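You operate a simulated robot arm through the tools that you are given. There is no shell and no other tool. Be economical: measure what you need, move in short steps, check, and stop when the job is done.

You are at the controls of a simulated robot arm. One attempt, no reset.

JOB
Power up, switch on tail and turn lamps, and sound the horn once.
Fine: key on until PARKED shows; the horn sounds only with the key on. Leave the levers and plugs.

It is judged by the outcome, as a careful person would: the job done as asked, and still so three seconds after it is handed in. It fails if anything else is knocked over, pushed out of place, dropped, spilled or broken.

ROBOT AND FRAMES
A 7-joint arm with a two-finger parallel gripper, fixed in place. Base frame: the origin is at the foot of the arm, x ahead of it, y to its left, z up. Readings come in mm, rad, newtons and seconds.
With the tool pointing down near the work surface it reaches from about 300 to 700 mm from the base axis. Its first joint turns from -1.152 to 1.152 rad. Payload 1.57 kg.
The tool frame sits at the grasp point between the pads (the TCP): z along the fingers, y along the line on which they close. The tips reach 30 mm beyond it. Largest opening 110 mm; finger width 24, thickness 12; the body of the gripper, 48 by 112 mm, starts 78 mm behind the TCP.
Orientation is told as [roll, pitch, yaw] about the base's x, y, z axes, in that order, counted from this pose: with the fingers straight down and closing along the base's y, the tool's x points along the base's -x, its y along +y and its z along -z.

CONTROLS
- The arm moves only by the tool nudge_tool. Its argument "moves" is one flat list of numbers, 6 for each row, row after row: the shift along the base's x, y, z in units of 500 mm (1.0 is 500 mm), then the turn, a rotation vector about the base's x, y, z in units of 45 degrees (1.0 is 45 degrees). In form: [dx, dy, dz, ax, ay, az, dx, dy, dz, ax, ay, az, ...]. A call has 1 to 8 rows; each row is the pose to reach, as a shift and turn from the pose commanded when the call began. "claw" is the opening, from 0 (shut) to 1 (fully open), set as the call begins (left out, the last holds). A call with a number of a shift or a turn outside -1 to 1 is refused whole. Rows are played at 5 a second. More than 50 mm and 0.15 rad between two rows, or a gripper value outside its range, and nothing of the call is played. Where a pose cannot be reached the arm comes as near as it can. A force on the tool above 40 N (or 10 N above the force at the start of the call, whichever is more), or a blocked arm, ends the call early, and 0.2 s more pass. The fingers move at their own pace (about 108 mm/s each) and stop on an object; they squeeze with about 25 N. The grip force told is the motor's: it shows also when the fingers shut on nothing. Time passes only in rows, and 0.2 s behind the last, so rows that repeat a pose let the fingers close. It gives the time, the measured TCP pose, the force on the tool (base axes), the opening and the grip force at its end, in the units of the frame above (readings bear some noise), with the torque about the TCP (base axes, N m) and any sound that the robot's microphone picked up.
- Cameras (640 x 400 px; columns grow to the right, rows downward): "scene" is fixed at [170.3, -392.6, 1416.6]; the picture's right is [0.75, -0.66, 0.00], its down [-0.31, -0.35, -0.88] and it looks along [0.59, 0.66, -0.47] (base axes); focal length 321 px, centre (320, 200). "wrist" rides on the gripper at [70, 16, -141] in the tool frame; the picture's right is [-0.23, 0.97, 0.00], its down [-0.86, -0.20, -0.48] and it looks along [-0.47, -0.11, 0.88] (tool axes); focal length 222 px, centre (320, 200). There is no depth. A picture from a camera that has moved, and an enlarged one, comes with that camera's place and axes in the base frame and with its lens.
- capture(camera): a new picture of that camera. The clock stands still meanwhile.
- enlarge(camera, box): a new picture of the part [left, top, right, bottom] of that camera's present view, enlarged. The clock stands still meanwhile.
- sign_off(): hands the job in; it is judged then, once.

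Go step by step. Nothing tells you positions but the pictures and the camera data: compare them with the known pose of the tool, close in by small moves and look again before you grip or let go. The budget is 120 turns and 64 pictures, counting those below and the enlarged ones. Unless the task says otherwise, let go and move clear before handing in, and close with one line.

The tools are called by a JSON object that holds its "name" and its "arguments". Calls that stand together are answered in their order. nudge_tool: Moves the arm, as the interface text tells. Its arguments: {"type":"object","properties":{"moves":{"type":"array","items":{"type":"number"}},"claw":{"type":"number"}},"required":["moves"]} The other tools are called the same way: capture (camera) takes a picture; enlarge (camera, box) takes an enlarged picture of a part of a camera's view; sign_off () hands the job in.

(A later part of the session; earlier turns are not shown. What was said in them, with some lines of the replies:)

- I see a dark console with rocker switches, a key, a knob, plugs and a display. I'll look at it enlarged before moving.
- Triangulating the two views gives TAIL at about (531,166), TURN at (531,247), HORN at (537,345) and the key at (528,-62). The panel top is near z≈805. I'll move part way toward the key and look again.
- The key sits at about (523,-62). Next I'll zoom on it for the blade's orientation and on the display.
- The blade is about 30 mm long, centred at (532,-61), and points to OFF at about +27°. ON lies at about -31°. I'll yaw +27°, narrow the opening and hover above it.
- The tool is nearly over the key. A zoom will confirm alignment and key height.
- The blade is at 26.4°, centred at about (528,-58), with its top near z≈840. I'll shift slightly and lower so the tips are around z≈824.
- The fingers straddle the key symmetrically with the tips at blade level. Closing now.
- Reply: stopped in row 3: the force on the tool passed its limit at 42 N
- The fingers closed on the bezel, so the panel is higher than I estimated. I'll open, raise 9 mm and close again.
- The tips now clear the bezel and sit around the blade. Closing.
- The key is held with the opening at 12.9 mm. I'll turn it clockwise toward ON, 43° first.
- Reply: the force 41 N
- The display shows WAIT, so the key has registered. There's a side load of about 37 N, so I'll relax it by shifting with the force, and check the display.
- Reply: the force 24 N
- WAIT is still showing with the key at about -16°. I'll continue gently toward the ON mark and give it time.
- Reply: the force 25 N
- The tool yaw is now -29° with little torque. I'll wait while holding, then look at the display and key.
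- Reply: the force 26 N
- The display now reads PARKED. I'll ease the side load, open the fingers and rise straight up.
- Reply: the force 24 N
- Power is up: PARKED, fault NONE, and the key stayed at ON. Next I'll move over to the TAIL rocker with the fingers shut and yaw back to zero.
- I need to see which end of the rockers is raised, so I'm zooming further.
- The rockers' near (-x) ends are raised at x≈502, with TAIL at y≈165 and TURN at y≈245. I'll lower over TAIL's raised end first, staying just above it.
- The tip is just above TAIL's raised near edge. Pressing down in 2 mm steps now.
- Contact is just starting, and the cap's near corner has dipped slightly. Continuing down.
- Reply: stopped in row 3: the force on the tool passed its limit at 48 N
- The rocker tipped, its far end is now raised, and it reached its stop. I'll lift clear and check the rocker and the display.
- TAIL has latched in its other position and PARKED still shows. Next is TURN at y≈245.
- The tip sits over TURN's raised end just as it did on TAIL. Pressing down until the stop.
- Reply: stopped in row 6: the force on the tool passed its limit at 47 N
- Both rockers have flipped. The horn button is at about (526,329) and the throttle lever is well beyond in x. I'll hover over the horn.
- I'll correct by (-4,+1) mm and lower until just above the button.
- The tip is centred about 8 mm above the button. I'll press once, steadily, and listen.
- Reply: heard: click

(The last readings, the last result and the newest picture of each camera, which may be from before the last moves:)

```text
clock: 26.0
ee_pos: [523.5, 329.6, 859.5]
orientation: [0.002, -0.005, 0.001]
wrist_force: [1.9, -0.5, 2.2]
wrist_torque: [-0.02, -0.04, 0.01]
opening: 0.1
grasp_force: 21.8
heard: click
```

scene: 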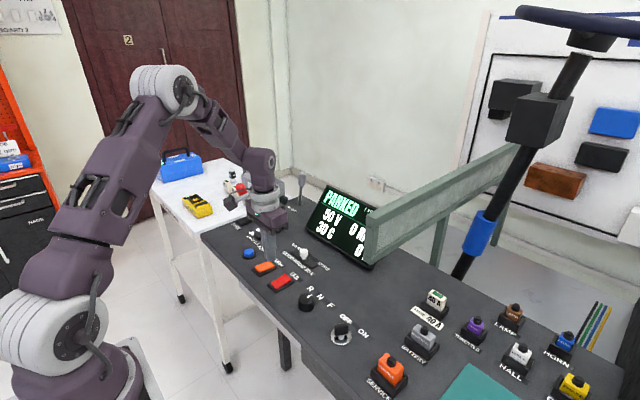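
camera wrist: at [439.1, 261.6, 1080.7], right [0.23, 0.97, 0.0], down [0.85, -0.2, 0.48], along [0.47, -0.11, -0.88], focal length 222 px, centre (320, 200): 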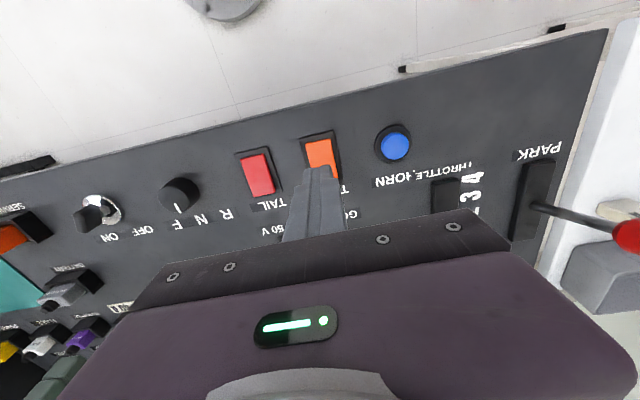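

I heard a click but no horn tone yet, and the force is light. Without releasing, I'll press slightly deeper.

{"name": "nudge_tool", "arguments": {"moves": [0, 0, -0.003, 0, 0, 0, 0, 0, -0.006, 0, 0, 0, 0, 0, -0.006, 0, 0, 0]}}

{"name": "enlarge", "arguments": {"camera": "scene", "box": [225, 225, 281, 260]}}

{"name": "enlarge", "arguments": {"camera": "scene", "box": [290, 175, 400, 275]}}

```text
clock: 26.8
ee_pos: [523.5, 329.7, 859.3]
orientation: [0.003, -0.007, 0.0]
wrist_force: [-1.7, -4.5, 30.4]
wrist_torque: [-0.14, 0.03, -0.01]
opening: 0.0
grasp_force: 21.7
```

```text
11.43 times, centred on (253, 242) of scene
camera zoom: at [169.7, -393.0, 1416.5], right [0.75, -0.66, 0.0], down [-0.31, -0.35, -0.89], along [0.59, 0.66, -0.47], focal length 3667 px, centre (1086, -286)
```

zoom: 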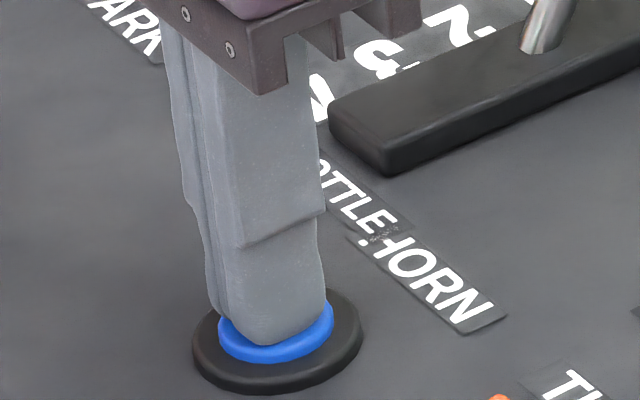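

```text
4.00 times, centred on (345, 225) of scene
camera zoom: at [169.7, -393.0, 1416.5], right [0.75, -0.66, 0.0], down [-0.31, -0.35, -0.89], along [0.59, 0.66, -0.47], focal length 1284 px, centre (220, 100)
```

zoom: 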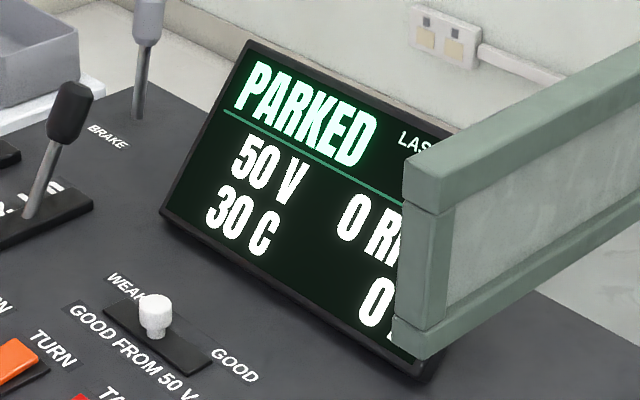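

The button is at its bottom and PARKED still shows. I'll release now and listen.

{"name": "nudge_tool", "arguments": {"moves": [0, 0, 0.012, 0, 0, 0, 0, 0, 0.03, 0, 0, 0, 0, 0, 0.06, 0, 0, 0]}}

{"name": "enlarge", "arguments": {"camera": "scene", "box": [225, 225, 281, 260]}}

```text
clock: 27.6
ee_pos: [521.8, 330.2, 886.4]
orientation: [0.002, -0.003, 0.0]
wrist_force: [-0.6, -0.7, 0.2]
wrist_torque: [0.05, 0.03, -0.01]
opening: 0.0
grasp_force: 21.5
```

```text
11.43 times, centred on (253, 242) of scene
camera zoom: at [170.3, -392.6, 1416.6], right [0.75, -0.66, 0.0], down [-0.31, -0.35, -0.88], along [0.59, 0.66, -0.47], focal length 3667 px, centre (1086, -286)
```

zoom: 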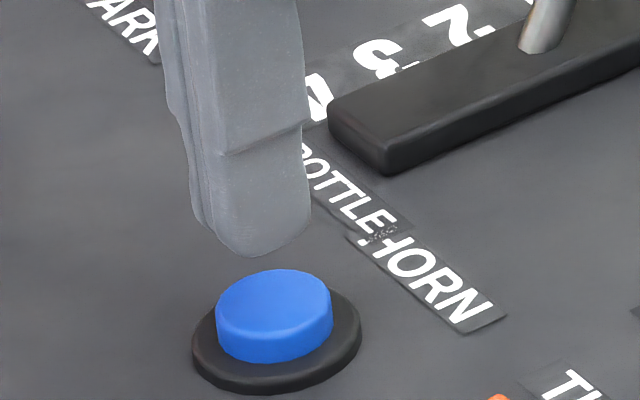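

The button sprang back. The display has a "LAST…" line hidden by the beam in the scene view, so I'll rise and move so the wrist camera can read it.

{"name": "nudge_tool", "arguments": {"moves": [0, 0, 0.09, 0, 0, 0, 0, -0.06, 0.15, 0, 0, -0.15, 0, -0.13, 0.21, 0, 0, -0.3, 0, -0.2, 0.27, 0, 0, -0.45, 0, -0.27, 0.33, 0, 0, -0.6, 0, -0.34, 0.38, 0, 0, -0.7, 0, -0.42, 0.42, 0, 0, -0.8, 0, -0.51, 0.44, 0, 0, -0.9]}}

{"name": "nudge_tool", "arguments": {"moves": [0, -0.06, 0, 0, 0, -0.15, 0, -0.11, 0, 0, 0, -0.3, 0, -0.135, 0, 0, 0, -0.43]}}

{"name": "capture", "arguments": {"camera": "wrist"}}

```text
clock: 29.4
ee_pos: [524.1, 74.3, 1104.8]
orientation: [0.001, -0.003, -0.708]
wrist_force: [0.1, 0.0, -0.1]
wrist_torque: [0.01, -0.01, 0.0]
opening: 0.1
grasp_force: 21.0
```

```text
clock: 30.2
ee_pos: [522.4, 6.3, 1106.3]
orientation: [0.003, -0.006, -1.046]
wrist_force: [-0.6, -0.5, 0.9]
wrist_torque: [-0.01, 0.0, 0.0]
opening: 0.0
grasp_force: 21.6
```

```text
15 pictures are left
camera wrist: at [502.2, 75.4, 1246.2], right [0.96, 0.29, 0.0], down [0.25, -0.84, 0.48], along [0.14, -0.46, -0.88], focal length 222 px, centre (320, 200)
```

wrist: 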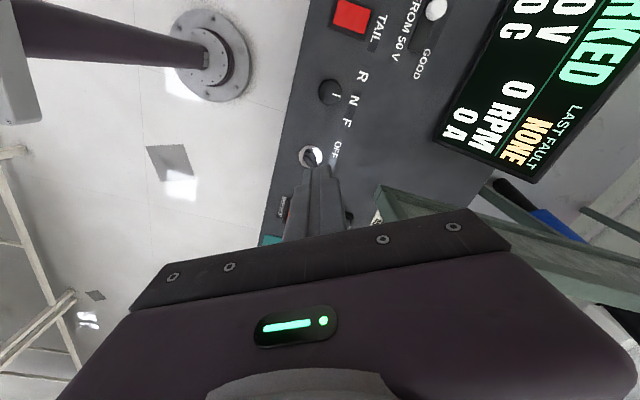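

The display reads PARKED with LAST FAULT NONE. I'll take one overall check of the scene, the key and the rockers.

{"name": "capture", "arguments": {"camera": "scene"}}

{"name": "enlarge", "arguments": {"camera": "scene", "box": [240, 240, 400, 340]}}

{"name": "enlarge", "arguments": {"camera": "scene", "box": [400, 270, 620, 400]}}

```text
14 pictures are left
```

scene: 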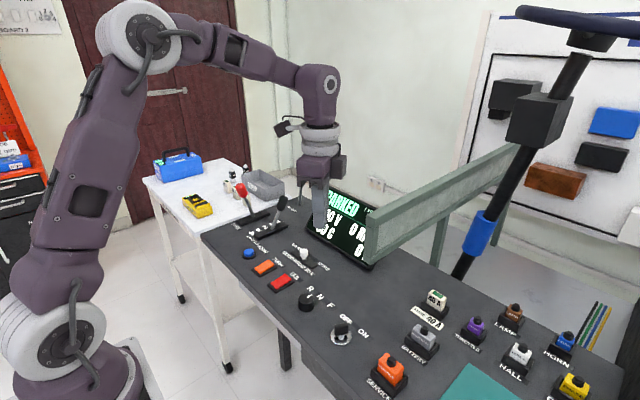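

```text
4.00 times, centred on (320, 290) of scene
camera zoom: at [170.3, -392.6, 1416.6], right [0.75, -0.66, 0.0], down [-0.31, -0.35, -0.88], along [0.59, 0.66, -0.47], focal length 1284 px, centre (320, -160)
```

zoom: 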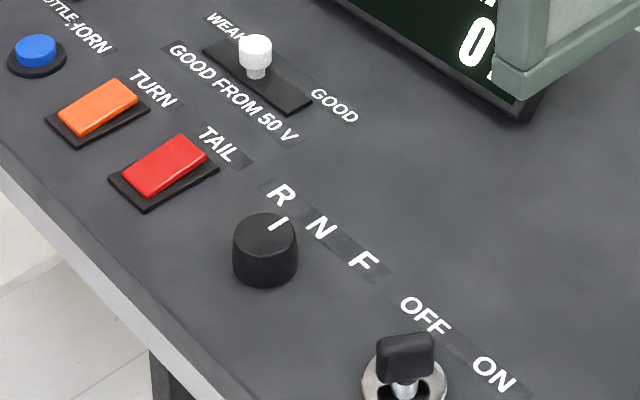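

```text
2.91 times, centred on (510, 335) of scene
camera zoom: at [170.3, -392.6, 1416.6], right [0.75, -0.66, 0.0], down [-0.31, -0.35, -0.88], along [0.59, 0.66, -0.47], focal length 934 px, centre (-233, -193)
```

zoom: 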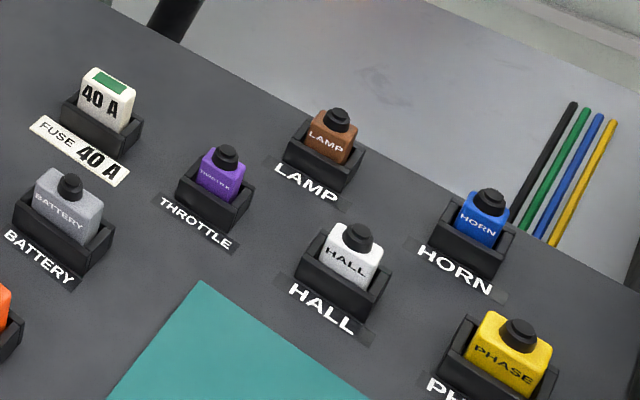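

The key is at ON with PARKED showing, TAIL and TURN are both switched over, and all plugs and levers are where they were. The horn button took one full press with the key on. The arm is clear, so I'm handing in.

{"name": "sign_off", "arguments": {}}

```text
The job is handed in.
```

I've handed the job in: the key is on with PARKED showing, TAIL and TURN are switched over, and I pressed the horn once with the key on. The microphone caught only a click, not a clear horn tone, and no lamp was in view to confirm the lights.
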